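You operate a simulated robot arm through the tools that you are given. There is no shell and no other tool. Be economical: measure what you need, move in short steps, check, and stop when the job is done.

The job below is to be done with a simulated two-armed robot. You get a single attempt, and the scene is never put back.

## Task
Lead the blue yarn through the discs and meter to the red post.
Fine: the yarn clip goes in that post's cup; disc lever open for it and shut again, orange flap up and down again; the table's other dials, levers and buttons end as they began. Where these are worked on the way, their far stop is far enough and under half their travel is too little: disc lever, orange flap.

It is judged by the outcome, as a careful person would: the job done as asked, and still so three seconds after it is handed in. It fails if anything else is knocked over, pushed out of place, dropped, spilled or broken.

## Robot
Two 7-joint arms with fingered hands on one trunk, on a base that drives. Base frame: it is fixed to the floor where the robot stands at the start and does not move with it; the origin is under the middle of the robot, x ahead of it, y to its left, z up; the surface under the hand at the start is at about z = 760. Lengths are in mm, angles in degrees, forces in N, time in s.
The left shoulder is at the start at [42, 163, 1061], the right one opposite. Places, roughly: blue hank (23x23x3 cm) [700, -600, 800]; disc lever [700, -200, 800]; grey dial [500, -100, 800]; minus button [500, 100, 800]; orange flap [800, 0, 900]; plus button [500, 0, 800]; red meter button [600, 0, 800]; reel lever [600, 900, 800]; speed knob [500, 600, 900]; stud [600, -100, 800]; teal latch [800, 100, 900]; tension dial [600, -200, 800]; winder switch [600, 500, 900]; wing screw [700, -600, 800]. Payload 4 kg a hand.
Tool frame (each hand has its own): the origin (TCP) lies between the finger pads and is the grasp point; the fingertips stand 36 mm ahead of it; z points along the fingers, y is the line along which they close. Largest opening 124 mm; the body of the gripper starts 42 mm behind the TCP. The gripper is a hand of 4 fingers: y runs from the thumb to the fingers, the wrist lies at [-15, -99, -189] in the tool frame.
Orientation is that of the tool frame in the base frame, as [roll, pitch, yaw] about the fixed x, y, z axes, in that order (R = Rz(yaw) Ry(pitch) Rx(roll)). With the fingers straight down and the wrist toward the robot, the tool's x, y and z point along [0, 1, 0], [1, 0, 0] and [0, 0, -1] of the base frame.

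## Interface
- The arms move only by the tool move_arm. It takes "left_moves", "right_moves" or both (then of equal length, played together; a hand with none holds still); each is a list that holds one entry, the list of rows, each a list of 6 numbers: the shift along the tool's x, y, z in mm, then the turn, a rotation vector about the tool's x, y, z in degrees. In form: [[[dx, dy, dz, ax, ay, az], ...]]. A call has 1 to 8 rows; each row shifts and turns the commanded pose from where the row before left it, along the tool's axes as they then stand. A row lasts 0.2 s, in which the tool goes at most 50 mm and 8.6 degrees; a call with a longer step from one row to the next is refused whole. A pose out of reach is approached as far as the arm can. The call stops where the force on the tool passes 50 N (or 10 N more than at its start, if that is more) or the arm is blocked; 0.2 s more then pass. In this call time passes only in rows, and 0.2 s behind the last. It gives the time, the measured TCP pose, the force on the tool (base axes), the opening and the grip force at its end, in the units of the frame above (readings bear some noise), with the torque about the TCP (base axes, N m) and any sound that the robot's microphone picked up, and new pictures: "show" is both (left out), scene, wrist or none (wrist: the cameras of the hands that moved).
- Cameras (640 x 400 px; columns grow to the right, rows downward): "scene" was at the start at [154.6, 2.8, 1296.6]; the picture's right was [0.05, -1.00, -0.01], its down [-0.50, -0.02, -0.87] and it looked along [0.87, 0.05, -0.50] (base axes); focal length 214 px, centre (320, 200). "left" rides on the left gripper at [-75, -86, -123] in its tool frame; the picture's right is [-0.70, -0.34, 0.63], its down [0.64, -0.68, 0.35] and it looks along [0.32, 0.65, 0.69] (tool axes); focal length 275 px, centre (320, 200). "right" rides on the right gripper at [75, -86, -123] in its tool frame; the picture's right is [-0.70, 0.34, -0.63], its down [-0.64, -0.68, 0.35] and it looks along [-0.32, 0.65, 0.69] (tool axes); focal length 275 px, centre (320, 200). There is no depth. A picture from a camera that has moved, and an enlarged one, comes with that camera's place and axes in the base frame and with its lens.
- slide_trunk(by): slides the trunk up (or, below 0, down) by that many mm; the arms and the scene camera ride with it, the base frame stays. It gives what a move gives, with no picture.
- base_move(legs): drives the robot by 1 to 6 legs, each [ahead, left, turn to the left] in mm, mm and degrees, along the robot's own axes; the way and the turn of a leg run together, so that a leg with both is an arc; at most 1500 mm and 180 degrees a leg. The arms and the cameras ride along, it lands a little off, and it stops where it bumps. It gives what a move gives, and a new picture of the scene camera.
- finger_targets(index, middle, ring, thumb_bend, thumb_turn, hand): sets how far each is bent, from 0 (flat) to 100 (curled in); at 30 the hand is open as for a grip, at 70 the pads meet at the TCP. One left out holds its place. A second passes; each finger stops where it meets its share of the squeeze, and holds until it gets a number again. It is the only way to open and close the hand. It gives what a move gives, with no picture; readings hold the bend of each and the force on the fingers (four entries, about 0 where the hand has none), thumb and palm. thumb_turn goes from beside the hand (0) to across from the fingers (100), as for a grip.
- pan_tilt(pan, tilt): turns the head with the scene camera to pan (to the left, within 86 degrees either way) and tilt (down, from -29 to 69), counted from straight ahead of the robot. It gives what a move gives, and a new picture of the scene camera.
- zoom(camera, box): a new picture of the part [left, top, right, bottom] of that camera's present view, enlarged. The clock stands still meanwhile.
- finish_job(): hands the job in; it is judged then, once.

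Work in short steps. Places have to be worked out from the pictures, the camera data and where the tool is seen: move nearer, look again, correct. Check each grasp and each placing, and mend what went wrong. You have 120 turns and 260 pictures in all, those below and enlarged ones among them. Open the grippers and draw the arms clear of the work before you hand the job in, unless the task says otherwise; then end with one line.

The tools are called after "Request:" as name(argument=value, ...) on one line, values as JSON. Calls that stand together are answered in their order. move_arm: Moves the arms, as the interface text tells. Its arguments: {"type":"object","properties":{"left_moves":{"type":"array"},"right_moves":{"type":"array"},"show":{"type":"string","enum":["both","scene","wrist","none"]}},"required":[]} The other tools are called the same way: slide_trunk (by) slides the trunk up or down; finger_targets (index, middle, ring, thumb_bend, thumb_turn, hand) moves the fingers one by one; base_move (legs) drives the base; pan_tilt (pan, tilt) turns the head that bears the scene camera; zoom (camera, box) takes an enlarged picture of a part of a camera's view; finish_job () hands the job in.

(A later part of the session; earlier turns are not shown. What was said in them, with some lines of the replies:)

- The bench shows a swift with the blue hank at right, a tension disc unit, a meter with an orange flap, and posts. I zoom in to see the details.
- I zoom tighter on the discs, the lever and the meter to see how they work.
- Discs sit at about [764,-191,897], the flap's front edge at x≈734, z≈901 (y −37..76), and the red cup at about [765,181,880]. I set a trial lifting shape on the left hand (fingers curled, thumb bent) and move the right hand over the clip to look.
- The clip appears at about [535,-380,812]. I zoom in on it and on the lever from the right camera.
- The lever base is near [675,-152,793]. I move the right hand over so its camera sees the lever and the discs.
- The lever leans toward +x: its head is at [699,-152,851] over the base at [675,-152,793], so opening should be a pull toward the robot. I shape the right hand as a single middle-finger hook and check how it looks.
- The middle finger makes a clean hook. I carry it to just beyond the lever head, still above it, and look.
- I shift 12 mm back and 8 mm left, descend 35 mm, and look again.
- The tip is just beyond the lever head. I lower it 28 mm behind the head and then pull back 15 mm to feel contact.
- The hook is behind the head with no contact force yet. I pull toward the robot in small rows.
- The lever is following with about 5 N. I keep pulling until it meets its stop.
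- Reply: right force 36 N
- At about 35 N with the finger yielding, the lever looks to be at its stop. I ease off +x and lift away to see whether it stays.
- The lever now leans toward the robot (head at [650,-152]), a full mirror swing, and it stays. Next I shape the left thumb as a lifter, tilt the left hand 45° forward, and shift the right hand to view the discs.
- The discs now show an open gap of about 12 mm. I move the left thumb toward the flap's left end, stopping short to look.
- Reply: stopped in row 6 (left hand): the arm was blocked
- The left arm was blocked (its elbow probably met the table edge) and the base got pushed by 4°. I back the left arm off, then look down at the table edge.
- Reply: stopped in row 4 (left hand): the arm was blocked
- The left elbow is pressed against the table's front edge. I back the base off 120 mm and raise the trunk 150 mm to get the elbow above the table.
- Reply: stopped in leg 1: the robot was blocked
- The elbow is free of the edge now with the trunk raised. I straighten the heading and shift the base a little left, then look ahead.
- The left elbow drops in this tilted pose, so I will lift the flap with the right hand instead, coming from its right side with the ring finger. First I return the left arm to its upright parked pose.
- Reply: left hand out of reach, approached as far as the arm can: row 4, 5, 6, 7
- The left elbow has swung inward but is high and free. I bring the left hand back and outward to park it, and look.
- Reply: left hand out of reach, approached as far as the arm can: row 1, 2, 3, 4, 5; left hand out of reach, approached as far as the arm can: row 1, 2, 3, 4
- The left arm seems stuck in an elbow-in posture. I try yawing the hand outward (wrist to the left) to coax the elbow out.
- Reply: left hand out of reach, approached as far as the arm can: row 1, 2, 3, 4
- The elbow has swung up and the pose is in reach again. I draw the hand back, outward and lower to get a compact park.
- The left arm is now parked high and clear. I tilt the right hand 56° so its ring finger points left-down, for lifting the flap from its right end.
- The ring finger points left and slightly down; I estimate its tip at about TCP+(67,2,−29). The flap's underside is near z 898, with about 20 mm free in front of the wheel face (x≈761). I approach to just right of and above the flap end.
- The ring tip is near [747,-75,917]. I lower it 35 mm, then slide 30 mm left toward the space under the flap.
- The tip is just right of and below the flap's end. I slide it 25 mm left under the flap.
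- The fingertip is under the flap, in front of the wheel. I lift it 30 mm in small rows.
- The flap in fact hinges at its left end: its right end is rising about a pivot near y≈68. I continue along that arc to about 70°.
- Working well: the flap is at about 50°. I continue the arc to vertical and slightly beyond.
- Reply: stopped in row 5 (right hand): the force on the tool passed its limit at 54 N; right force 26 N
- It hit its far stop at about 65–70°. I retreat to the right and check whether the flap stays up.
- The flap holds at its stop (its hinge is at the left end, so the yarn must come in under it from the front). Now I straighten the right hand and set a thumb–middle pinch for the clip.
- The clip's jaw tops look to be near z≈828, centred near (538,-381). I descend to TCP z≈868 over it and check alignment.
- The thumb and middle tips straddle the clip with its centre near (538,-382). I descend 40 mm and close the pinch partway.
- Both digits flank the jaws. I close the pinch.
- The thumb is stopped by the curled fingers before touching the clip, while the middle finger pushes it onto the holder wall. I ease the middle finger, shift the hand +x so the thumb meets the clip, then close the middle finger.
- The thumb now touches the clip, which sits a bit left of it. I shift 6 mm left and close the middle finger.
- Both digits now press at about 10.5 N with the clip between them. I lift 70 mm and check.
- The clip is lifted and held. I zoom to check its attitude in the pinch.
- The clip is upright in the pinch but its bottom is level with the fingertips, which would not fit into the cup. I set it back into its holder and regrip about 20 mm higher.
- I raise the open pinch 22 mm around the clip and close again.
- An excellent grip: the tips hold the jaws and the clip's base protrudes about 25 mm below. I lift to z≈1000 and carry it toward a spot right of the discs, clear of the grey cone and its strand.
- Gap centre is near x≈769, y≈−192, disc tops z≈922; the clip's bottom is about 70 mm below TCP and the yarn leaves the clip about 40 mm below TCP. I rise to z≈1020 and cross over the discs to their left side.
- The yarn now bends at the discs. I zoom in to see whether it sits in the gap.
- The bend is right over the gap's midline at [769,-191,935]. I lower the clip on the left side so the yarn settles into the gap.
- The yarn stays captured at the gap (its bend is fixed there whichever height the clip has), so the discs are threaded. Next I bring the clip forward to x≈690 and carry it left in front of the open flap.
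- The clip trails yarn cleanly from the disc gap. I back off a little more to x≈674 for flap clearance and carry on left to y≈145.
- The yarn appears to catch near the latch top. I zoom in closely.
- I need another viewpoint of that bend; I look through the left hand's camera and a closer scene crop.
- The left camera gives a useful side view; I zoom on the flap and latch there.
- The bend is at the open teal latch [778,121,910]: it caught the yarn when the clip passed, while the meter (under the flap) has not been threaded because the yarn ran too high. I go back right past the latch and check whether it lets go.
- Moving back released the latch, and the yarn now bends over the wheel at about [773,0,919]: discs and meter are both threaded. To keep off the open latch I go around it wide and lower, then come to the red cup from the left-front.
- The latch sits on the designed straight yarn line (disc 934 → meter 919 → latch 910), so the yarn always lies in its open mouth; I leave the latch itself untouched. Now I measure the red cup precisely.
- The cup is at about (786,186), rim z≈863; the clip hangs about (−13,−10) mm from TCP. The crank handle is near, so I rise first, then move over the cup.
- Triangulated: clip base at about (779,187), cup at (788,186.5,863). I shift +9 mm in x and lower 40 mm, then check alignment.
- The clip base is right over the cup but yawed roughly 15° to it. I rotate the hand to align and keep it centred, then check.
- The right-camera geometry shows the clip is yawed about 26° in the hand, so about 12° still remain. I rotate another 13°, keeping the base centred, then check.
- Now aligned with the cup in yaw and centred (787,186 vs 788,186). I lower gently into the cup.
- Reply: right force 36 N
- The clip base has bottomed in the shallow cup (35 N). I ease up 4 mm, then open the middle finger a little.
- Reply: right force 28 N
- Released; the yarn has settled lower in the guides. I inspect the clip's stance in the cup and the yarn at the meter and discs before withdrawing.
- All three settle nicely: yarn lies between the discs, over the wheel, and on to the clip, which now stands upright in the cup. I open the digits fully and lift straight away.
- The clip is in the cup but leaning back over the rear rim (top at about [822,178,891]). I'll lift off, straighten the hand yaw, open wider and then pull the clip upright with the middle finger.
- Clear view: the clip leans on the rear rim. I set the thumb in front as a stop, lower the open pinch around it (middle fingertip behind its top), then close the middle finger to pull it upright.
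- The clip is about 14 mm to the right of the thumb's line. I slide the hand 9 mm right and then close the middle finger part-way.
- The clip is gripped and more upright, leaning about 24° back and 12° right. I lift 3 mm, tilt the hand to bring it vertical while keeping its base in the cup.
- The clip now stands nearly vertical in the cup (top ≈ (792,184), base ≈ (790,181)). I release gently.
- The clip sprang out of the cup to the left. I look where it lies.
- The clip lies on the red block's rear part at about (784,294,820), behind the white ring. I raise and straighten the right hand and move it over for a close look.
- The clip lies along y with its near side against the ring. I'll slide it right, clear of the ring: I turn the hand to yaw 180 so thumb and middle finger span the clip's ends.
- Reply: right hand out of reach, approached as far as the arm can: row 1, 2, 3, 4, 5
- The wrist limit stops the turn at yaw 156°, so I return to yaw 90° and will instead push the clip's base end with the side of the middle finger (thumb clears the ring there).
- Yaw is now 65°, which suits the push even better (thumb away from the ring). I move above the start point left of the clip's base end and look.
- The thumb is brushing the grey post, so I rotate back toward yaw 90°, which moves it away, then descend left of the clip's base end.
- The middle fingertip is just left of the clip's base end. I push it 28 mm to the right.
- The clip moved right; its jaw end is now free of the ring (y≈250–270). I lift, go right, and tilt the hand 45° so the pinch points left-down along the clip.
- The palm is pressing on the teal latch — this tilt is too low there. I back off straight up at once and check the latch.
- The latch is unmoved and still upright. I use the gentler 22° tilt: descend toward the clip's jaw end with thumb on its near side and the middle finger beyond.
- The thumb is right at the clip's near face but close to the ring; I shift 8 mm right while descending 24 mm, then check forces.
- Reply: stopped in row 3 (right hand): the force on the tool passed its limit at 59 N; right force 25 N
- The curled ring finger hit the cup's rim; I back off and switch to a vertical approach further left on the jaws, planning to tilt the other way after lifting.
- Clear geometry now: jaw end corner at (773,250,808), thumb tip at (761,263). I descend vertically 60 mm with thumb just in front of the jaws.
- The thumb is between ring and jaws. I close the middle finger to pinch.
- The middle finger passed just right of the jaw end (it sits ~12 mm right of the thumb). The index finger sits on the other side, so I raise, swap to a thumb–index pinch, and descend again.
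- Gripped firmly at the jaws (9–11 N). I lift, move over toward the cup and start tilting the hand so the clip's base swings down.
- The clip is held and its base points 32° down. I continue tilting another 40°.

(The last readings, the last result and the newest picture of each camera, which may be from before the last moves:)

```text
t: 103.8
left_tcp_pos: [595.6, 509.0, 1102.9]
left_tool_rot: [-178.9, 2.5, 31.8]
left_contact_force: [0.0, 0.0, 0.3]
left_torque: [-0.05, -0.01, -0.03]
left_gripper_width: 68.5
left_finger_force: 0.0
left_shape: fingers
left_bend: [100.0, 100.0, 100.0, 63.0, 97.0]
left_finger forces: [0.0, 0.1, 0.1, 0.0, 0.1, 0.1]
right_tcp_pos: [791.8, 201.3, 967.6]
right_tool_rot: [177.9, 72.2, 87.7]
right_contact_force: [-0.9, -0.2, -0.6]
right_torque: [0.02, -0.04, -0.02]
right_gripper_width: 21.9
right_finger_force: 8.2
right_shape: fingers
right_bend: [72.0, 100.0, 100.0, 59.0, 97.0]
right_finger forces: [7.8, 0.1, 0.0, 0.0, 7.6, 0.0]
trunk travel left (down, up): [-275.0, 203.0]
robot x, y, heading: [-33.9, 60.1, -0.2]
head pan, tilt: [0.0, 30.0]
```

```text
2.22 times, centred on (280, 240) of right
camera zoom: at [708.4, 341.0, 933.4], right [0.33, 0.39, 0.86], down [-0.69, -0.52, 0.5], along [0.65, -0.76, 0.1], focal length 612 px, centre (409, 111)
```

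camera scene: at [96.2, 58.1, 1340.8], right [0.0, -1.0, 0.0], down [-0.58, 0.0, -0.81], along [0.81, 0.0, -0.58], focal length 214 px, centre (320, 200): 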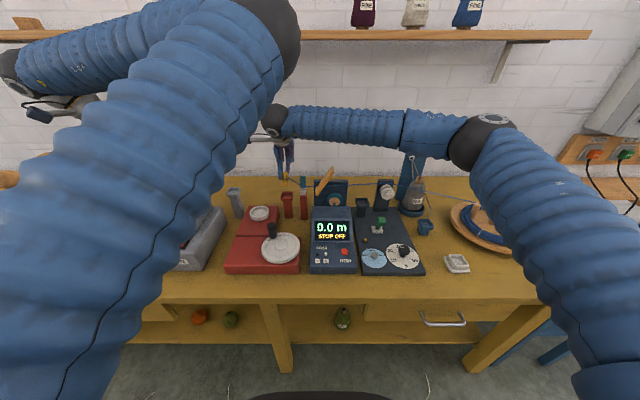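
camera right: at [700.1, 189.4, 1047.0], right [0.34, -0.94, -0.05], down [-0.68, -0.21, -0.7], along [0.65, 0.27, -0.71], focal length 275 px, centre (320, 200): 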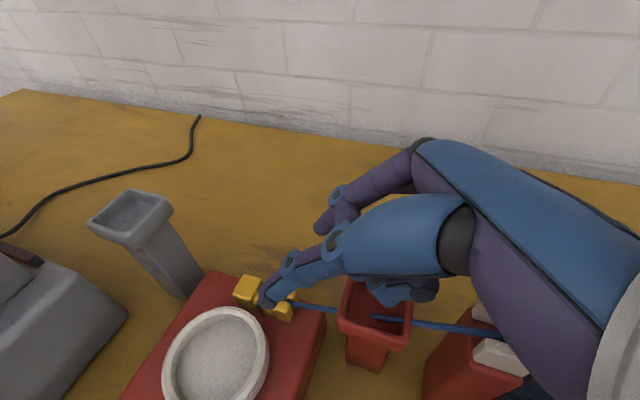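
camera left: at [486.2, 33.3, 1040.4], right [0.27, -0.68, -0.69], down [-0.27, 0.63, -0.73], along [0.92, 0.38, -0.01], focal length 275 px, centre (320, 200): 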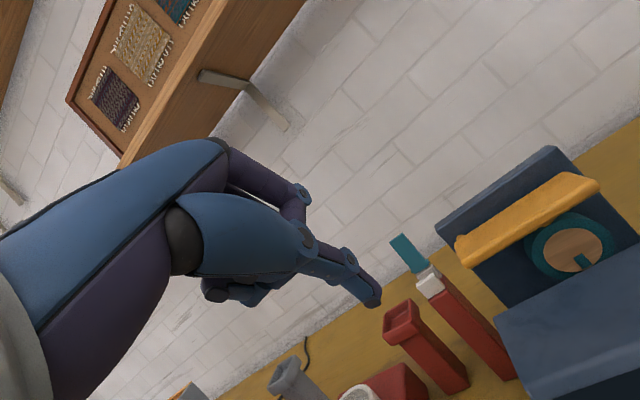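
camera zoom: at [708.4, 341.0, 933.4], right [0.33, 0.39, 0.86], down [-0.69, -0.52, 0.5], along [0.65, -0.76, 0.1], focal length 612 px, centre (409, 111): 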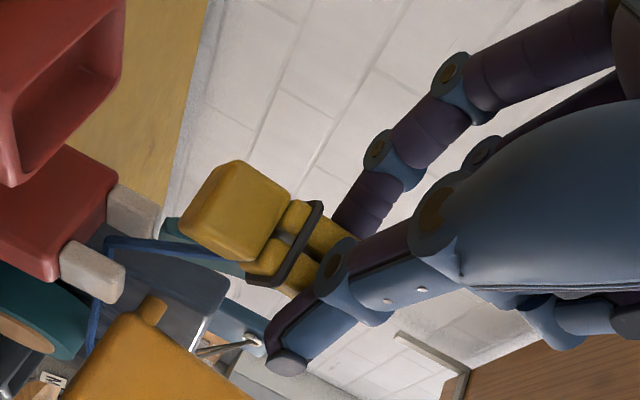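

Excellent: the clip is nearly upright with its base down, held from the left. I move it over the cup and lower 35 mm, then check alignment.

Request:
move_arm(right_moves=[[[17.9, 2, 1.6, 0, -3, 0], [17.9, 2, 1.6, 0, -3, 0]]], show="none")

Request:
zoom(camera="scene", box=[270, 160, 320, 200])

Request:
zoom(camera="left", box=[290, 50, 386, 140])

Request:
zoom(camera="right", box=[60, 100, 300, 280])

```text
t: 104.3
left_tcp_pos: [594.8, 508.8, 1104.4]
left_tool_rot: [-179.0, 2.5, 31.7]
left_contact_force: [-0.6, 0.9, -0.4]
left_torque: [0.0, -0.03, -0.03]
left_gripper_width: 68.5
left_finger_force: 0.1
left_shape: fingers
left_bend: [100.0, 100.0, 100.0, 63.0, 97.0]
left_finger forces: [0.0, 0.0, 0.0, 0.1, 0.0, 0.0]
right_tcp_pos: [796.1, 209.8, 932.3]
right_tool_rot: [177.5, 78.1, 87.4]
right_contact_force: [-0.6, 0.0, 1.2]
right_torque: [0.02, 0.0, -0.04]
right_gripper_width: 21.4
right_finger_force: 7.8
right_shape: fingers
right_bend: [72.0, 100.0, 100.0, 59.0, 97.0]
right_finger forces: [7.8, 0.0, 0.0, 0.1, 7.6, 0.1]
trunk travel left (down, up): [-275.0, 203.0]
robot x, y, heading: [-30.2, 57.1, 0.1]
head pan, tilt: [0.0, 30.0]
```

```text
10.00 times, centred on (295, 180) of scene
camera zoom: at [95.9, 58.0, 1340.8], right [0.0, -1.0, 0.0], down [-0.58, 0.0, -0.81], along [0.81, 0.0, -0.58], focal length 2145 px, centre (570, 400)
```

zoom: 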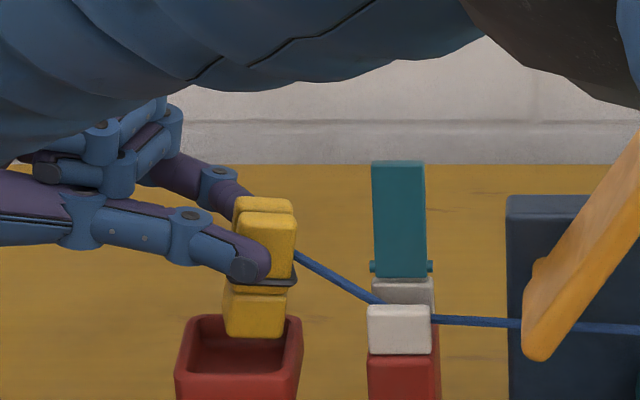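

```text
4.44 times, centred on (338, 95) of left
camera zoom: at [491.2, 542.7, 1230.6], right [-0.8, -0.08, -0.6], down [0.17, 0.92, -0.36], along [0.58, -0.39, -0.72], focal length 1224 px, centre (240, 667)
```

zoom: 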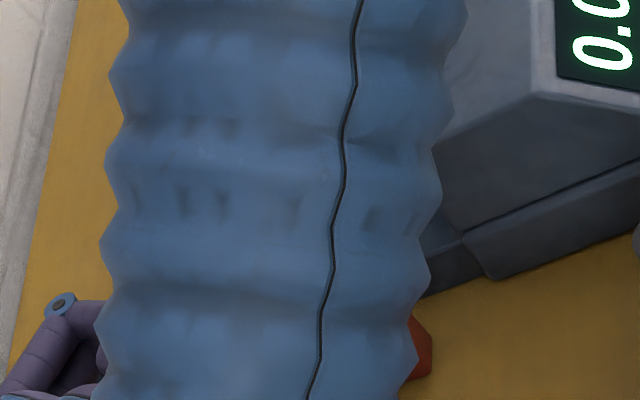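

```text
2.22 times, centred on (180, 190) of right
camera zoom: at [712.2, 342.9, 883.8], right [0.33, 0.48, 0.81], down [-0.69, -0.47, 0.55], along [0.65, -0.74, 0.17], focal length 612 px, centre (631, 222)
```

zoom: 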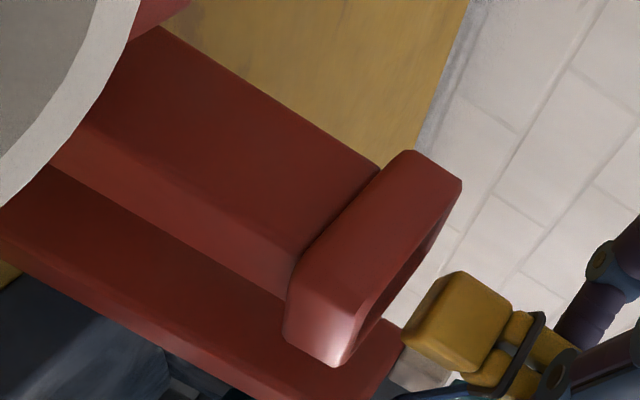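

The clip stands upright at (788,180), needing +6.5 mm in y to centre on the cup. I shift and lower into it, watching force.

Request:
move_arm(right_moves=[[[1.4, 0, -6.4, 0, 0, 0], [10, 0, 2, 0, 0, 0], [8, 0, 1.7, 0, 0, 0], [5, 0, 1, 0, 0, 0]]], show="none")

Request:
zoom(camera="scene", box=[270, 160, 320, 200])

Request:
zoom(camera="right", box=[100, 140, 340, 320])

```text
t: 105.3
left_tcp_pos: [594.0, 508.5, 1104.1]
left_tool_rot: [-179.0, 2.4, 31.8]
left_contact_force: [-0.4, 0.2, -0.5]
left_torque: [0.03, -0.05, 0.0]
left_gripper_width: 68.3
left_finger_force: 0.1
left_shape: fingers
left_bend: [100.0, 100.0, 100.0, 63.0, 97.0]
left_finger forces: [0.1, 0.0, 0.0, 0.1, 0.0, 0.1]
right_tcp_pos: [797.1, 215.5, 909.9]
right_tool_rot: [176.7, 78.0, 86.8]
right_contact_force: [1.3, 1.5, 9.7]
right_torque: [-0.19, 0.04, 0.01]
right_gripper_width: 21.9
right_finger_force: 9.9
right_shape: fingers
right_bend: [72.0, 100.0, 100.0, 59.0, 98.0]
right_finger forces: [10.1, 0.0, 0.1, 0.0, 9.2, 0.0]
trunk travel left (down, up): [-275.0, 203.0]
robot x, y, heading: [-30.9, 63.5, 0.1]
head pan, tilt: [0.0, 30.0]
```

```text
10.00 times, centred on (295, 180) of scene
camera zoom: at [94.6, 57.9, 1341.3], right [0.0, -1.0, 0.0], down [-0.58, 0.0, -0.81], along [0.81, 0.0, -0.58], focal length 2145 px, centre (570, 400)
```

zoom: 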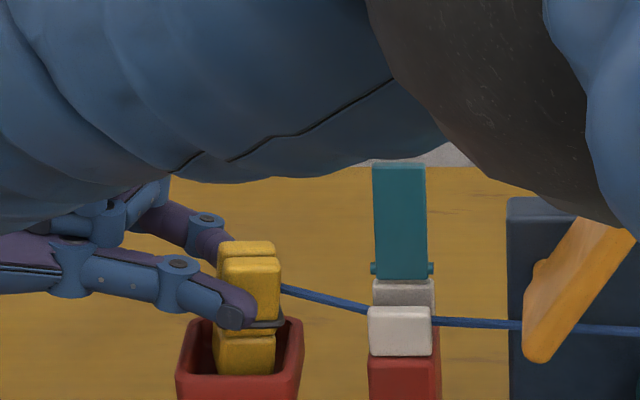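

```text
2.22 times, centred on (220, 230) of right
camera zoom: at [713.0, 350.2, 862.6], right [0.33, 0.48, 0.82], down [-0.69, -0.47, 0.55], along [0.65, -0.74, 0.17], focal length 612 px, centre (542, 133)
```

zoom: 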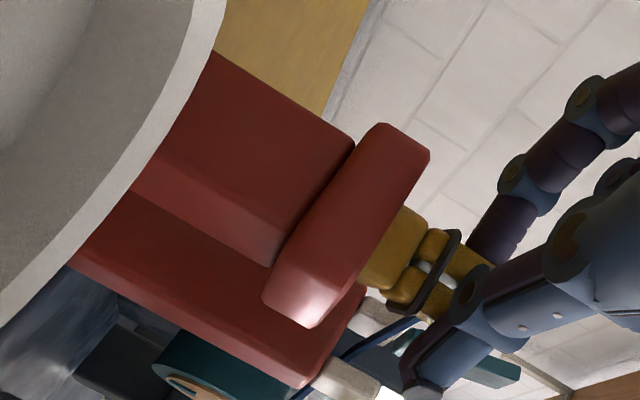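

The clip sits upright in the cup with light contact (≈10 N). I release both digits together, gently.

Request:
finger_targets(hand="right", index=66, thumb_bend=55)

Request:
zoom(camera="scene", box=[270, 160, 320, 200])

```text
t: 106.3
left_tcp_pos: [595.2, 508.6, 1104.9]
left_tool_rot: [-179.0, 2.5, 31.8]
left_contact_force: [-0.3, 0.5, 0.6]
left_torque: [0.0, -0.01, 0.02]
left_gripper_width: 68.5
left_finger_force: 0.2
left_shape: fingers
left_bend: [100.0, 100.0, 100.0, 63.0, 97.0]
left_finger forces: [0.0, 0.1, 0.0, 0.0, 0.0, 0.0]
right_tcp_pos: [796.6, 216.9, 909.4]
right_tool_rot: [177.4, 78.2, 87.4]
right_contact_force: [-0.5, -0.3, 0.5]
right_torque: [-0.01, 0.0, -0.01]
right_gripper_width: 29.3
right_finger_force: 0.1
right_shape: fingers
right_bend: [66.0, 100.0, 100.0, 55.0, 98.0]
right_finger forces: [0.1, 0.1, 0.0, 0.0, 0.1, 0.0]
trunk travel left (down, up): [-275.0, 203.0]
robot x, y, heading: [-33.7, 59.6, 0.1]
head pan, tilt: [0.0, 30.0]
```

```text
10.00 times, centred on (295, 180) of scene
camera zoom: at [95.5, 57.9, 1341.0], right [0.0, -1.0, 0.0], down [-0.58, 0.0, -0.81], along [0.81, 0.0, -0.58], focal length 2145 px, centre (570, 400)
```

zoom: 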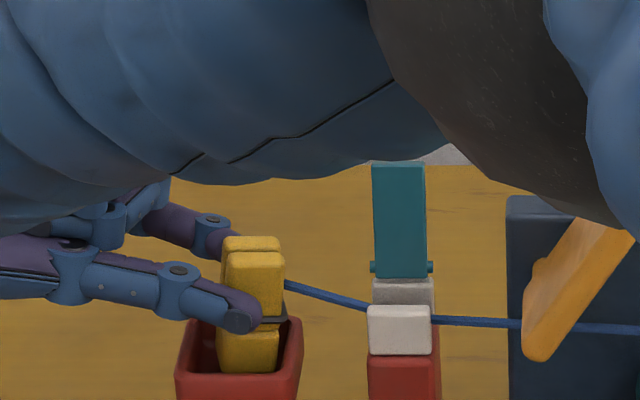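

The clip stands upright, free. I open wider and withdraw to the left along the fingers.

Request:
finger_targets(hand="right", index=48, thumb_bend=42)

Request:
move_arm(right_moves=[[[0, 0, -20, 0, 0, 0], [0, 0, -30, 0, 0, 0], [-30, 0, -15, 0, 0, 0], [-40, 0, 0, 0, 0, 0]]], show="none")

Request:
zoom(camera="scene", box=[260, 150, 420, 230])

```text
t: 107.3
left_tcp_pos: [595.0, 508.6, 1104.5]
left_tool_rot: [-179.1, 2.6, 31.7]
left_contact_force: [-0.3, -0.1, 0.9]
left_torque: [0.02, 0.0, -0.01]
left_gripper_width: 68.2
left_finger_force: 0.0
left_shape: fingers
left_bend: [100.0, 100.0, 100.0, 63.0, 97.0]
left_finger forces: [0.0, 0.0, 0.0, 0.0, 0.0, 0.0]
right_tcp_pos: [797.8, 216.5, 909.0]
right_tool_rot: [177.4, 78.1, 87.4]
right_contact_force: [0.3, -0.1, -0.1]
right_torque: [0.01, 0.0, 0.04]
right_gripper_width: 77.4
right_finger_force: 0.1
right_shape: fingers
right_bend: [48.0, 100.0, 100.0, 42.0, 98.0]
right_finger forces: [0.0, 0.1, 0.1, 0.0, 0.0, 0.1]
trunk travel left (down, up): [-275.0, 203.0]
robot x, y, heading: [-32.1, 62.4, 0.2]
head pan, tilt: [0.0, 30.0]
```

```text
t: 108.3
left_tcp_pos: [594.4, 510.0, 1108.4]
left_tool_rot: [-178.9, 2.4, 32.0]
left_contact_force: [-0.4, 0.4, 0.4]
left_torque: [0.08, 0.01, -0.02]
left_gripper_width: 68.1
left_finger_force: 0.0
left_shape: fingers
left_bend: [100.0, 100.0, 100.0, 63.0, 97.0]
left_finger forces: [0.1, 0.0, 0.1, 0.1, 0.1, 0.0]
right_tcp_pos: [795.4, 267.2, 994.4]
right_tool_rot: [176.8, 77.8, 86.8]
right_contact_force: [1.4, -0.2, -0.3]
right_torque: [0.03, 0.01, 0.01]
right_gripper_width: 77.2
right_finger_force: 0.1
right_shape: fingers
right_bend: [48.0, 100.0, 100.0, 42.0, 98.0]
right_finger forces: [0.0, 0.0, 0.0, 0.0, 0.0, 0.1]
trunk travel left (down, up): [-275.0, 203.0]
robot x, y, heading: [-27.5, 64.2, 0.3]
head pan, tilt: [0.0, 30.0]
```

```text
4.00 times, centred on (340, 190) of scene
camera zoom: at [95.6, 57.0, 1341.7], right [0.0, -1.0, 0.0], down [-0.58, 0.0, -0.81], along [0.81, 0.01, -0.58], focal length 858 px, centre (240, 240)
```

zoom: 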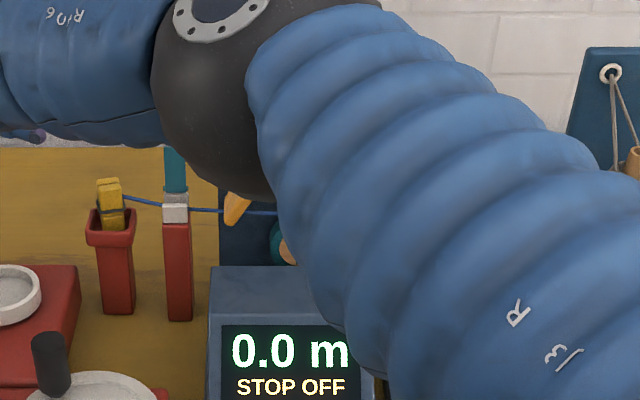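

The clip stands upright in the red cup. I raise the hand and rotate it back to vertical.

Request:
move_arm(right_moves=[[[-45, 0, 0, 0, 0, 0], [0, 0, 0, 0, 8, 0], [0, 0, 0, 0, 8, 0], [0, 0, 0, 0, 8, 0], [0, 0, 0, 0, 8, 0], [0, 0, 0, 0, 8, 0], [0, 0, 0, 0, 8, 0], [0, 0, 0, 0, 8, 0]]], show="none")

Request:
move_arm(right_moves=[[[0, 0, 0, 0, 8, 0], [0, 0, 0, 0, 8, 0], [0, 0, 0, 0, 6, 0], [-20, -30, -30, 0, 0, 0], [-30, -30, -20, 0, 0, 0]]], show="scene")

```text
t: 110.2
left_tcp_pos: [594.5, 508.0, 1105.1]
left_tool_rot: [-179.0, 2.5, 31.8]
left_contact_force: [0.4, 0.2, -0.1]
left_torque: [0.01, -0.01, -0.01]
left_gripper_width: 68.2
left_finger_force: 0.0
left_shape: fingers
left_bend: [100.0, 100.0, 100.0, 63.0, 97.0]
left_finger forces: [0.0, 0.0, 0.1, 0.0, 0.0, 0.1]
right_tcp_pos: [795.4, 254.6, 1034.6]
right_tool_rot: [179.4, 22.0, 89.6]
right_contact_force: [-0.4, -0.2, -1.1]
right_torque: [-0.01, -0.03, -0.02]
right_gripper_width: 77.5
right_finger_force: 0.0
right_shape: fingers
right_bend: [48.0, 100.0, 100.0, 42.0, 98.0]
right_finger forces: [0.0, 0.0, 0.0, 0.1, 0.1, 0.0]
trunk travel left (down, up): [-275.0, 203.0]
robot x, y, heading: [-32.7, 61.0, 0.0]
head pan, tilt: [0.0, 30.0]
```

```text
t: 111.3
left_tcp_pos: [594.0, 508.4, 1104.4]
left_tool_rot: [-179.0, 2.3, 31.9]
left_contact_force: [0.3, -0.5, 0.7]
left_torque: [0.05, -0.01, 0.0]
left_gripper_width: 68.4
left_finger_force: 0.0
left_shape: fingers
left_bend: [100.0, 100.0, 100.0, 63.0, 97.0]
left_finger forces: [0.0, 0.0, 0.1, 0.0, 0.0, 0.0]
right_tcp_pos: [732.7, 206.3, 1085.1]
right_tool_rot: [179.6, 0.0, 89.9]
right_contact_force: [-0.4, -0.8, 0.6]
right_torque: [0.03, 0.0, -0.01]
right_gripper_width: 77.6
right_finger_force: 0.1
right_shape: fingers
right_bend: [48.0, 100.0, 100.0, 42.0, 98.0]
right_finger forces: [0.0, 0.1, 0.1, 0.1, 0.0, 0.0]
trunk travel left (down, up): [-275.0, 203.0]
robot x, y, heading: [-35.5, 58.5, -0.0]
head pan, tilt: [0.0, 30.0]
camera scene: at [95.4, 56.6, 1341.0], right [0.0, -1.0, 0.0], down [-0.58, 0.0, -0.81], along [0.81, 0.0, -0.58], focal length 214 px, centre (320, 200)
```

scene: 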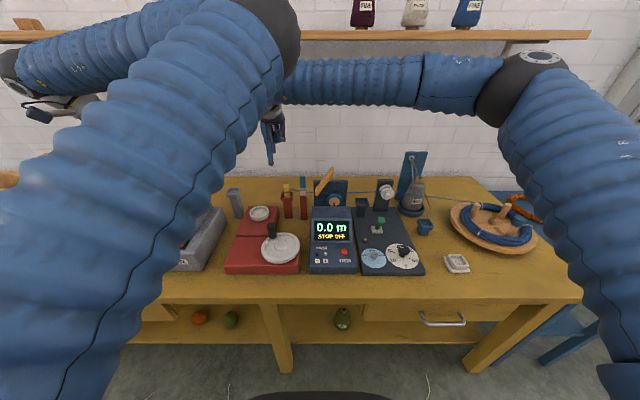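

Now the flap: its top leans right at 60°. I'll press it down from above with the middle fingertip; I set the finger and move over it (x≈752, y≈20).

Request:
finger_targets(hand="right", index=100, middle=50, ring=100, thumb_bend=40)

Request:
move_arm(right_moves=[[[-44, -4, 6, 0, 0, 0], [-44, -4, 6, 0, 0, 0], [-44, -4, 6, 0, 0, 0], [-43, -4, 6, 0, 0, 0]]], show="wrist")

Request:
zoom(camera="scene", box=[270, 120, 390, 210])

```text
t: 112.3
left_tcp_pos: [595.0, 508.9, 1103.4]
left_tool_rot: [-179.0, 2.6, 31.8]
left_contact_force: [0.1, -0.7, -0.1]
left_torque: [0.0, 0.01, 0.0]
left_gripper_width: 68.3
left_finger_force: 0.1
left_shape: fingers
left_bend: [100.0, 100.0, 100.0, 63.0, 97.0]
left_finger forces: [0.0, 0.0, 0.1, 0.0, 0.1, 0.0]
right_tcp_pos: [734.3, 206.1, 1083.4]
right_tool_rot: [179.5, 0.1, 89.9]
right_contact_force: [0.5, -0.1, -0.8]
right_torque: [-0.03, 0.01, -0.01]
right_gripper_width: 74.3
right_finger_force: 0.3
right_shape: fingers
right_bend: [100.0, 50.0, 100.0, 40.0, 98.0]
right_finger forces: [0.1, 0.0, 0.1, 0.1, 0.1, 0.0]
trunk travel left (down, up): [-275.0, 203.0]
robot x, y, heading: [-32.4, 62.2, -0.0]
head pan, tilt: [0.0, 30.0]
```

```text
t: 113.3
left_tcp_pos: [594.4, 509.3, 1104.9]
left_tool_rot: [-179.0, 2.6, 31.8]
left_contact_force: [0.5, -0.1, 1.6]
left_torque: [-0.02, 0.02, -0.01]
left_gripper_width: 68.4
left_finger_force: 0.1
left_shape: fingers
left_bend: [100.0, 100.0, 100.0, 63.0, 97.0]
left_finger forces: [0.1, 0.1, 0.0, 0.0, 0.0, 0.0]
right_tcp_pos: [720.0, 29.6, 1058.5]
right_tool_rot: [179.6, 0.1, 89.9]
right_contact_force: [-0.4, -0.3, 0.6]
right_torque: [0.0, -0.01, -0.01]
right_gripper_width: 74.5
right_finger_force: 0.0
right_shape: fingers
right_bend: [100.0, 50.0, 100.0, 40.0, 98.0]
right_finger forces: [0.0, 0.0, 0.0, 0.0, 0.1, 0.0]
trunk travel left (down, up): [-275.0, 203.0]
robot x, y, heading: [-32.8, 57.4, 0.3]
head pan, tilt: [0.0, 30.0]
camera right: at [633.8, 103.6, 1182.0], right [0.33, -0.7, 0.64], down [-0.68, -0.64, -0.35], along [0.66, -0.32, -0.69], focal length 275 px, centre (320, 200)
```

right: 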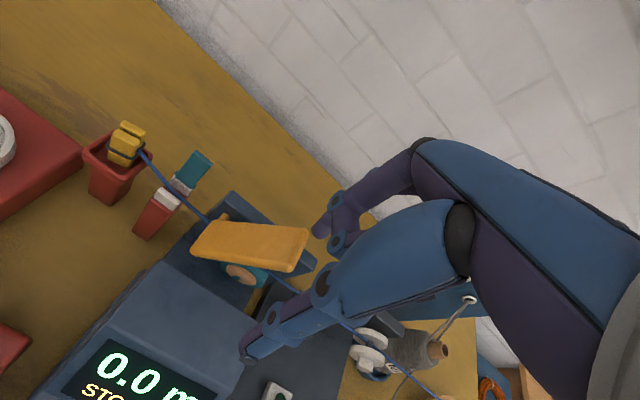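

```text
4.44 times, centred on (330, 165) of scene
camera zoom: at [95.5, 56.4, 1340.9], right [0.0, -1.0, 0.0], down [-0.58, 0.0, -0.81], along [0.81, 0.0, -0.58], focal length 953 px, centre (276, 356)
```

zoom: 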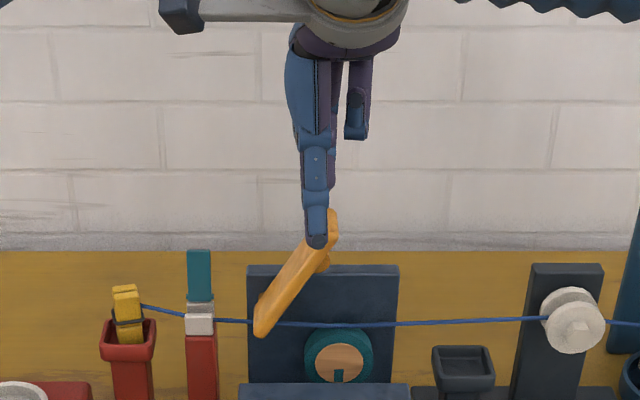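

The tip is right above the flap's raised end. I shift to its upper face and sweep down along its arc to close it.

Request:
move_arm(right_moves=[[[26, -6, 5, 0, 0, 0], [0, 0, 30, 0, 0, 0], [-12, 0, 9, 0, 0, 0], [-13, 0, 9, 0, 0, 0], [-10, 0, 11, 0, 0, 0], [-9, 0, 11, 0, 0, 0], [-5, 0, 13, 0, 0, 0], [-5, 0, 13, 0, 0, 0]]], show="none")

Request:
zoom(camera="scene", box=[270, 130, 390, 220])

```text
t: 115.2
left_tcp_pos: [594.3, 508.4, 1104.2]
left_tool_rot: [-179.0, 2.6, 31.6]
left_contact_force: [0.5, 0.4, -0.2]
left_torque: [0.02, 0.01, 0.02]
left_gripper_width: 68.3
left_finger_force: 0.1
left_shape: fingers
left_bend: [100.0, 100.0, 100.0, 63.0, 97.0]
left_finger forces: [0.1, 0.1, 0.0, 0.0, 0.0, 0.1]
right_tcp_pos: [712.6, 1.9, 959.2]
right_tool_rot: [179.4, 0.1, 89.8]
right_contact_force: [-0.3, -1.1, -0.2]
right_torque: [0.02, -0.03, 0.04]
right_gripper_width: 74.7
right_finger_force: 0.1
right_shape: fingers
right_bend: [100.0, 50.0, 100.0, 40.0, 98.0]
right_finger forces: [0.0, 0.1, 0.0, 0.0, 0.0, 0.1]
trunk travel left (down, up): [-275.0, 203.0]
robot x, y, heading: [-32.2, 58.0, -0.1]
head pan, tilt: [0.0, 30.0]
```

```text
4.44 times, centred on (330, 175) of scene
camera zoom: at [95.7, 57.3, 1340.9], right [0.0, -1.0, 0.0], down [-0.58, 0.0, -0.81], along [0.81, 0.0, -0.58], focal length 953 px, centre (276, 311)
```

zoom: 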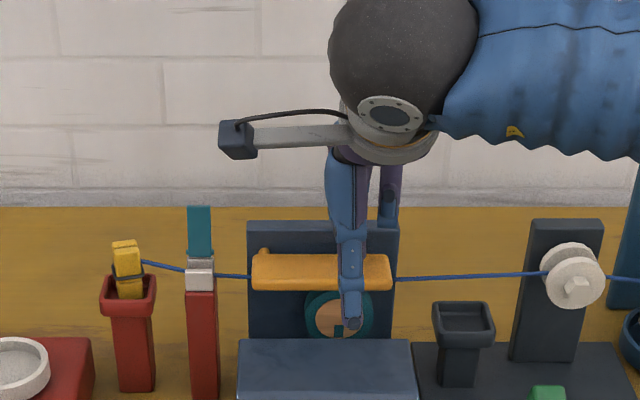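

The flap is down over the wheel and yarn. I press 12 mm more to seat it, then lift away.

Request:
move_arm(right_moves=[[[0, 0, 6, 0, 0, 0], [0, 0, 6, 0, 0, 0]]], show="none")

Request:
move_arm(right_moves=[[[0, 0, -30, 0, 0, 0], [0, -10, -45, 0, 0, 0], [-30, -10, -30, 0, 0, 0], [-40, -10, 0, 0, 0, 0]]], show="none")

Request:
zoom(camera="scene", box=[270, 150, 430, 250])

```text
t: 115.8
left_tcp_pos: [594.3, 508.7, 1105.6]
left_tool_rot: [-179.1, 2.3, 31.8]
left_contact_force: [-0.4, -0.4, -0.6]
left_torque: [0.0, 0.03, -0.01]
left_gripper_width: 68.2
left_finger_force: 0.1
left_shape: fingers
left_bend: [100.0, 100.0, 100.0, 63.0, 97.0]
left_finger forces: [0.1, 0.0, 0.0, 0.1, 0.1, 0.0]
right_tcp_pos: [713.2, 2.7, 950.4]
right_tool_rot: [179.2, 0.0, 89.8]
right_contact_force: [3.1, -0.5, 18.1]
right_torque: [-0.21, -0.82, -0.04]
right_gripper_width: 74.6
right_finger_force: 9.5
right_shape: fingers
right_bend: [100.0, 48.0, 100.0, 40.0, 98.0]
right_finger forces: [0.1, 18.4, 0.0, 0.1, 0.0, 0.1]
trunk travel left (down, up): [-275.0, 203.0]
robot x, y, heading: [-31.2, 64.2, 0.0]
head pan, tilt: [0.0, 30.0]
```

```text
t: 116.8
left_tcp_pos: [593.4, 508.6, 1104.3]
left_tool_rot: [-179.0, 2.5, 31.8]
left_contact_force: [-0.4, 0.1, 0.0]
left_torque: [-0.01, -0.02, -0.03]
left_gripper_width: 68.4
left_finger_force: 0.1
left_shape: fingers
left_bend: [100.0, 100.0, 100.0, 63.0, 97.0]
left_finger forces: [0.0, 0.0, 0.0, 0.0, 0.0, 0.0]
right_tcp_pos: [683.8, -67.3, 1051.8]
right_tool_rot: [179.4, 0.2, 90.0]
right_contact_force: [-0.5, 0.0, 0.0]
right_torque: [0.06, -0.05, 0.0]
right_gripper_width: 74.5
right_finger_force: 0.1
right_shape: fingers
right_bend: [100.0, 50.0, 100.0, 40.0, 98.0]
right_finger forces: [0.1, 0.0, 0.1, 0.0, 0.0, 0.0]
trunk travel left (down, up): [-275.0, 203.0]
robot x, y, heading: [-32.7, 60.6, 0.1]
head pan, tilt: [0.0, 30.0]
```

```text
4.00 times, centred on (350, 200) of scene
camera zoom: at [95.2, 56.6, 1340.9], right [0.0, -1.0, 0.0], down [-0.58, 0.0, -0.81], along [0.81, 0.0, -0.58], focal length 858 px, centre (200, 200)
```

zoom: 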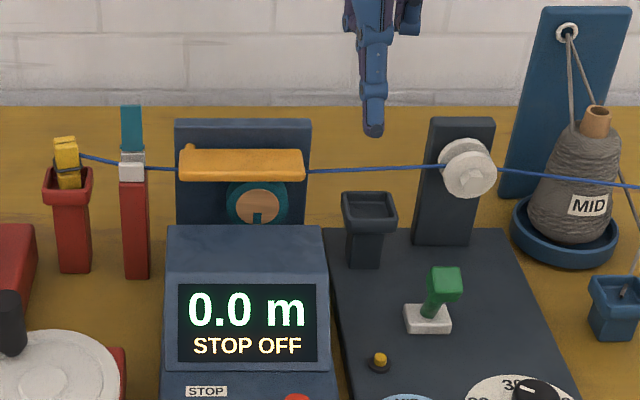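

The flap is shut and the yarn lies under it. For the lever (head at [650,-152,853]) I'll push +x with the back of the extended middle finger from the near side; I move there.

Request:
finger_targets(hand="right", middle=30)

Request:
move_arm(right_moves=[[[-15, -26, 20, 0, 0, 0], [-15, -26, 20, 0, 0, 0], [-15, -27, 20, 0, 0, 0], [-15, -27, 30, 0, 0, 0], [-14, -27, 30, 0, 0, 0]]], show="wrist")

Request:
zoom(camera="scene", box=[340, 180, 440, 260])

```text
t: 117.8
left_tcp_pos: [595.9, 508.1, 1103.7]
left_tool_rot: [-179.0, 2.5, 31.8]
left_contact_force: [-1.0, -0.1, -0.3]
left_torque: [-0.01, -0.02, 0.01]
left_gripper_width: 68.4
left_finger_force: 0.0
left_shape: fingers
left_bend: [100.0, 100.0, 100.0, 63.0, 97.0]
left_finger forces: [0.0, 0.0, 0.0, 0.0, 0.0, 0.0]
right_tcp_pos: [683.5, -67.9, 1053.2]
right_tool_rot: [179.5, 0.2, 89.9]
right_contact_force: [0.0, 0.8, 0.2]
right_torque: [0.01, -0.01, -0.05]
right_gripper_width: 74.5
right_finger_force: 0.1
right_shape: fingers
right_bend: [100.0, 30.0, 100.0, 40.0, 98.0]
right_finger forces: [0.0, 0.0, 0.0, 0.0, 0.1, 0.0]
trunk travel left (down, up): [-275.0, 203.0]
robot x, y, heading: [-32.1, 59.8, 0.1]
head pan, tilt: [0.0, 30.0]
```

```text
t: 119.0
left_tcp_pos: [594.3, 508.1, 1104.9]
left_tool_rot: [-178.9, 2.4, 31.7]
left_contact_force: [-0.4, 0.1, -0.1]
left_torque: [0.02, -0.02, -0.02]
left_gripper_width: 68.3
left_finger_force: 0.0
left_shape: fingers
left_bend: [100.0, 100.0, 100.0, 63.0, 97.0]
left_finger forces: [0.0, 0.1, 0.1, 0.0, 0.0, 0.1]
right_tcp_pos: [550.2, -142.6, 931.8]
right_tool_rot: [179.3, 0.1, 89.8]
right_contact_force: [-0.6, -0.8, 1.1]
right_torque: [0.02, 0.02, 0.01]
right_gripper_width: 74.6
right_finger_force: 0.1
right_shape: fingers
right_bend: [100.0, 30.0, 100.0, 40.0, 98.0]
right_finger forces: [0.0, 0.1, 0.1, 0.1, 0.0, 0.0]
trunk travel left (down, up): [-275.0, 203.0]
robot x, y, heading: [-26.5, 59.5, -0.0]
head pan, tilt: [0.0, 30.0]
camera right: at [464.6, -68.1, 1053.9], right [0.33, -0.7, 0.64], down [-0.68, -0.64, -0.35], along [0.66, -0.32, -0.69], focal length 275 px, centre (320, 200)
```

right: 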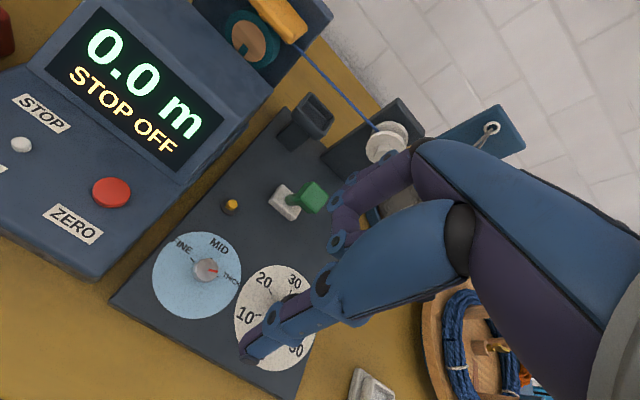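

```text
5.00 times, centred on (390, 220) of scene
camera zoom: at [95.0, 56.9, 1341.0], right [0.0, -1.0, 0.0], down [-0.58, 0.0, -0.81], along [0.81, 0.0, -0.58], focal length 1072 px, centre (-30, 100)
```

zoom: 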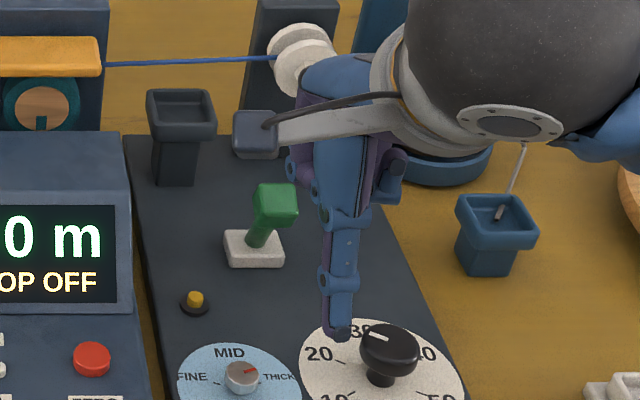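

All clear beneath. I descend behind (near side of) the lever head and push it forward (+x) in small rows.

Request:
move_arm(right_moves=[[[0, 0, 27, 0, 0, 0], [0, 0, 26, 0, 0, 0], [0, 12, 0, 0, 0, 0], [0, 12, 0, 0, 0, 0], [0, 12, 0, 0, 0, 0], [0, 12, 0, 0, 0, 0]]], show="none")

Request:
zoom(camera="scene", box=[340, 170, 440, 250])

Request:
zoom(camera="right", box=[200, 100, 440, 280])

```text
t: 120.3
left_tcp_pos: [594.8, 508.3, 1103.9]
left_tool_rot: [-179.0, 2.6, 31.7]
left_contact_force: [0.5, 0.2, -0.4]
left_torque: [0.01, 0.05, 0.01]
left_gripper_width: 68.5
left_finger_force: 0.2
left_shape: fingers
left_bend: [100.0, 100.0, 100.0, 63.0, 97.0]
left_finger forces: [0.1, 0.0, 0.1, 0.0, 0.0, 0.1]
right_tcp_pos: [598.5, -141.1, 878.4]
right_tool_rot: [179.5, 0.1, 89.9]
right_contact_force: [-0.3, -1.2, 0.1]
right_torque: [-0.03, 0.04, 0.03]
right_gripper_width: 74.3
right_finger_force: 0.1
right_shape: fingers
right_bend: [100.0, 30.0, 100.0, 40.0, 98.0]
right_finger forces: [0.0, 0.0, 0.1, 0.0, 0.0, 0.1]
trunk travel left (down, up): [-275.0, 203.0]
robot x, y, heading: [-33.7, 57.4, -0.0]
head pan, tilt: [0.0, 30.0]
```

```text
5.00 times, centred on (390, 210) of scene
camera zoom: at [95.5, 57.6, 1340.9], right [0.0, -1.0, 0.0], down [-0.58, 0.0, -0.81], along [0.81, 0.0, -0.58], focal length 1072 px, centre (-30, 150)
```

zoom: 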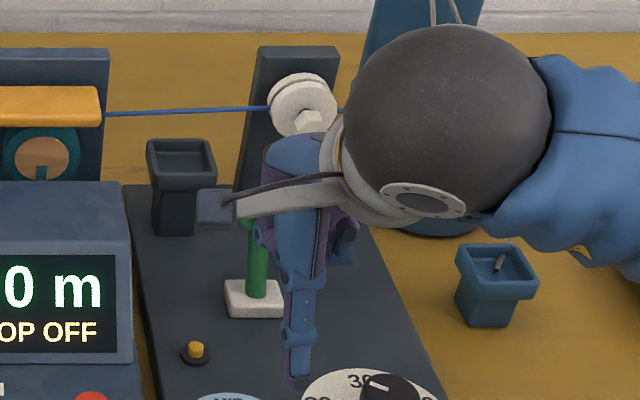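

```text
2.22 times, centred on (320, 190) of right
camera zoom: at [513.4, -67.5, 1001.0], right [0.33, -0.7, 0.64], down [-0.68, -0.64, -0.35], along [0.65, -0.32, -0.69], focal length 612 px, centre (320, 222)
```

zoom: 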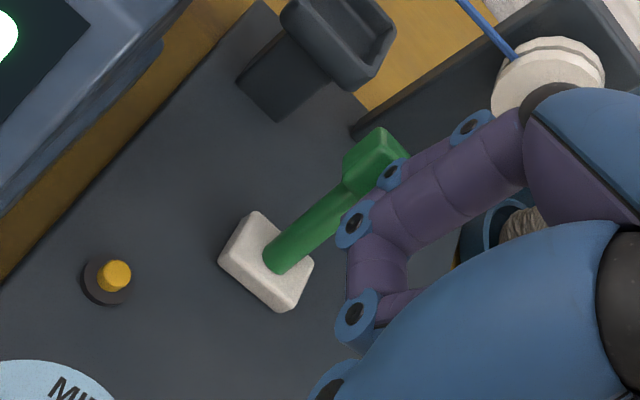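

The lever has swung forward and the discs look closed. I push on a bit to be sure it reaches its stop.

Request:
move_arm(right_moves=[[[0, 8, 0, 0, 0, 0], [0, 8, 0, 0, 0, 0], [0, 6, 0, 0, 0, 0]]], show="none")

Request:
zoom(camera="right", box=[200, 100, 440, 280])

```text
t: 121.2
left_tcp_pos: [592.2, 507.7, 1104.4]
left_tool_rot: [-179.2, 2.3, 31.7]
left_contact_force: [0.0, -0.3, 0.5]
left_torque: [-0.01, 0.01, -0.02]
left_gripper_width: 68.4
left_finger_force: 0.0
left_shape: fingers
left_bend: [100.0, 100.0, 100.0, 63.0, 97.0]
left_finger forces: [0.0, 0.0, 0.0, 0.0, 0.0, 0.1]
right_tcp_pos: [619.6, -141.7, 882.0]
right_tool_rot: [179.2, 0.1, 89.9]
right_contact_force: [-18.0, 0.1, 20.3]
right_torque: [-0.2, -1.26, -0.2]
right_gripper_width: 74.8
right_finger_force: 13.0
right_shape: fingers
right_bend: [100.0, 36.0, 100.0, 40.0, 98.0]
right_finger forces: [0.1, 26.3, 0.1, 0.1, 0.0, 0.0]
trunk travel left (down, up): [-275.0, 203.0]
robot x, y, heading: [-33.7, 59.3, 0.1]
head pan, tilt: [0.0, 30.0]
```

```text
2.22 times, centred on (320, 190) of right
camera zoom: at [532.9, -67.5, 1004.1], right [0.33, -0.7, 0.64], down [-0.68, -0.64, -0.35], along [0.66, -0.32, -0.68], focal length 612 px, centre (320, 222)
```

zoom: 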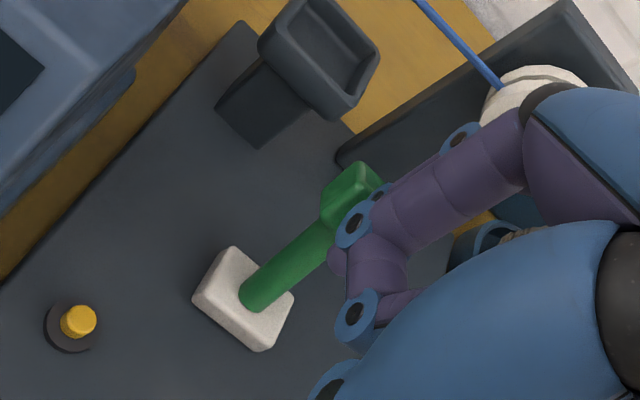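

The lever is hard against its stop (26 N at the finger). I back off, lift clear, and check everything.

Request:
move_arm(right_moves=[[[0, -15, 0, 0, 0, 0], [0, -10, -35, 0, 0, 0], [-10, -10, -45, 0, 0, 0], [-30, -10, -35, 0, 0, 0], [-45, 0, 0, 0, 0, 0], [-45, 0, 0, 0, 0, 0]]], show="scene")

Request:
zoom(camera="scene", box=[340, 170, 440, 250])

Request:
zoom(camera="scene", box=[230, 170, 350, 260])

```text
t: 122.5
left_tcp_pos: [595.1, 510.4, 1104.9]
left_tool_rot: [-178.9, 2.4, 31.8]
left_contact_force: [0.2, -0.4, -0.3]
left_torque: [0.03, -0.02, 0.03]
left_gripper_width: 68.4
left_finger_force: 0.0
left_shape: fingers
left_bend: [100.0, 100.0, 100.0, 63.0, 97.0]
left_finger forces: [0.1, 0.0, 0.0, 0.0, 0.1, 0.0]
right_tcp_pos: [574.5, -271.7, 994.8]
right_tool_rot: [179.3, 0.2, 89.9]
right_contact_force: [0.3, 0.0, -0.4]
right_torque: [-0.01, -0.01, 0.03]
right_gripper_width: 74.9
right_finger_force: 0.1
right_shape: fingers
right_bend: [100.0, 30.0, 100.0, 40.0, 98.0]
right_finger forces: [0.0, 0.0, 0.0, 0.0, 0.0, 0.0]
trunk travel left (down, up): [-275.0, 203.0]
robot x, y, heading: [-34.0, 61.5, 0.0]
head pan, tilt: [0.0, 30.0]
camera scene: at [94.7, 57.1, 1341.1], right [0.0, -1.0, 0.0], down [-0.58, 0.0, -0.81], along [0.81, 0.0, -0.58], focal length 214 px, centre (320, 200)
```

scene: 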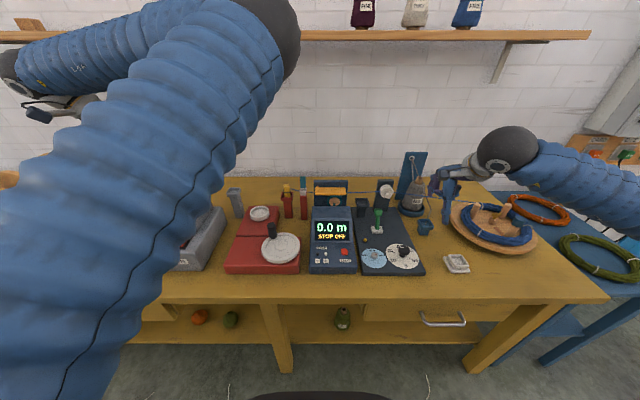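

```text
5.00 times, centred on (390, 210) of scene
camera zoom: at [94.7, 57.1, 1341.1], right [0.0, -1.0, 0.0], down [-0.58, 0.0, -0.81], along [0.81, 0.0, -0.58], focal length 1072 px, centre (-30, 150)
```

zoom: 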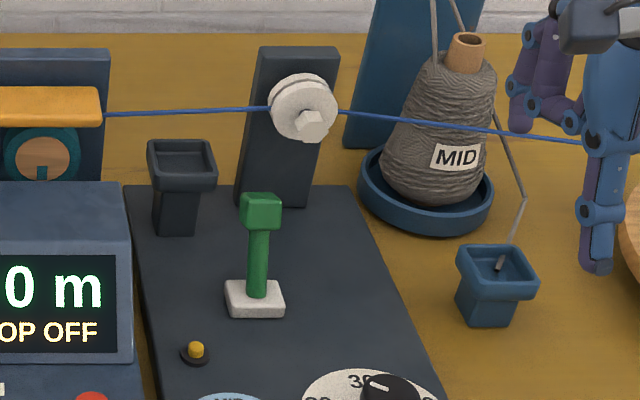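

```text
4.44 times, centred on (290, 215) of scene
camera zoom: at [94.7, 57.1, 1341.1], right [0.0, -1.0, 0.0], down [-0.58, 0.0, -0.81], along [0.81, 0.0, -0.58], focal length 953 px, centre (453, 133)
```

zoom: 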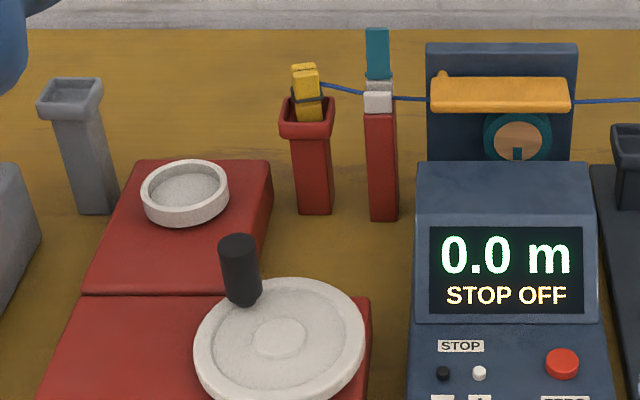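

Discs shut on the yarn, flap down, clip standing in the red cup, everything else in place. I draw the right arm farther clear, then open both hands.

Request:
move_arm(right_moves=[[[0, -35, -30, 0, 0, 0], [-20, -20, -30, 0, 0, 0]]], show="none")

Request:
finger_targets(hand="right", index=30, middle=30, ring=30, thumb_bend=30)

Request:
finger_targets(hand="left", index=30, middle=30, ring=30, thumb_bend=30)

Request:
zoom(camera="scene", box=[200, 140, 560, 300])

```text
t: 123.2
left_tcp_pos: [593.8, 508.2, 1105.3]
left_tool_rot: [-179.1, 2.5, 31.8]
left_contact_force: [-0.2, 0.0, -0.1]
left_torque: [0.02, -0.03, 0.0]
left_gripper_width: 68.2
left_finger_force: 0.1
left_shape: fingers
left_bend: [100.0, 100.0, 100.0, 63.0, 97.0]
left_finger forces: [0.0, 0.0, 0.1, 0.0, 0.0, 0.0]
right_tcp_pos: [517.8, -291.2, 1053.5]
right_tool_rot: [179.5, 0.0, 89.9]
right_contact_force: [0.3, 0.7, 0.3]
right_torque: [0.05, 0.0, 0.0]
right_gripper_width: 74.7
right_finger_force: 0.1
right_shape: fingers
right_bend: [100.0, 30.0, 100.0, 40.0, 98.0]
right_finger forces: [0.0, 0.0, 0.0, 0.0, 0.1, 0.0]
trunk travel left (down, up): [-275.0, 203.0]
robot x, y, heading: [-30.0, 57.6, 0.2]
head pan, tilt: [0.0, 30.0]
```

```text
t: 124.2
left_tcp_pos: [596.3, 508.5, 1104.0]
left_tool_rot: [-179.1, 2.4, 31.8]
left_contact_force: [0.6, 0.1, 0.1]
left_torque: [0.02, 0.01, 0.02]
left_gripper_width: 68.2
left_finger_force: 0.0
left_shape: fingers
left_bend: [100.0, 100.0, 100.0, 63.0, 97.0]
left_finger forces: [0.0, 0.0, 0.0, 0.1, 0.1, 0.0]
right_tcp_pos: [517.6, -290.9, 1053.1]
right_tool_rot: [179.4, 0.1, 89.9]
right_contact_force: [-0.3, 0.1, 0.9]
right_torque: [0.0, -0.01, -0.04]
right_gripper_width: 122.8
right_finger_force: 0.0
right_shape: fingers
right_bend: [30.0, 30.0, 30.0, 30.0, 98.0]
right_finger forces: [0.0, 0.0, 0.0, 0.0, 0.0, 0.0]
trunk travel left (down, up): [-275.0, 203.0]
robot x, y, heading: [-31.0, 63.2, -0.1]
head pan, tilt: [0.0, 30.0]
```

```text
t: 125.2
left_tcp_pos: [594.6, 508.1, 1104.0]
left_tool_rot: [-179.0, 2.5, 31.7]
left_contact_force: [-0.8, 0.0, -0.2]
left_torque: [-0.03, -0.02, 0.03]
left_gripper_width: 123.2
left_finger_force: 0.1
left_shape: fingers
left_bend: [30.0, 30.0, 30.0, 30.0, 97.0]
left_finger forces: [0.0, 0.0, 0.0, 0.0, 0.0, 0.0]
right_tcp_pos: [517.9, -290.1, 1054.0]
right_tool_rot: [179.4, 0.1, 89.9]
right_contact_force: [-0.2, -0.7, -0.3]
right_torque: [0.0, -0.01, 0.02]
right_gripper_width: 123.0
right_finger_force: 0.0
right_shape: fingers
right_bend: [30.0, 30.0, 30.0, 30.0, 98.0]
right_finger forces: [0.0, 0.0, 0.0, 0.0, 0.0, 0.0]
trunk travel left (down, up): [-275.0, 203.0]
robot x, y, heading: [-33.0, 61.0, 0.1]
head pan, tilt: [0.0, 30.0]
```

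```text
1.78 times, centred on (380, 220) of scene
camera zoom: at [95.5, 57.5, 1340.9], right [0.0, -1.0, 0.0], down [-0.58, 0.0, -0.81], along [0.81, 0.0, -0.58], focal length 381 px, centre (213, 164)
```

zoom: 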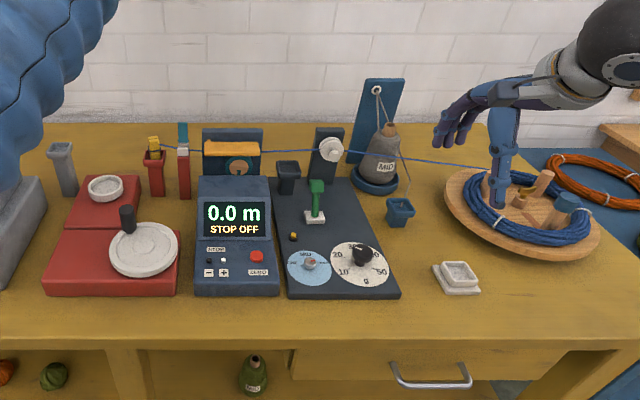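

The final view shows the yarn running from the hank through the shut discs and under the closed flap to the clip in the red cup, with both hands open and clear. I hand the job in.

Request:
finish_job()

```text
The job is handed in.
```

The blue yarn now runs through the closed discs and under the lowered orange flap, and its clip stands in the red post's cup; on the way the clip sprang out of the cup once and was re-placed, the yarn also lies in the open teal latch between meter and post, and though my hand touched the latch, cup rim and grey post, nothing looked moved.
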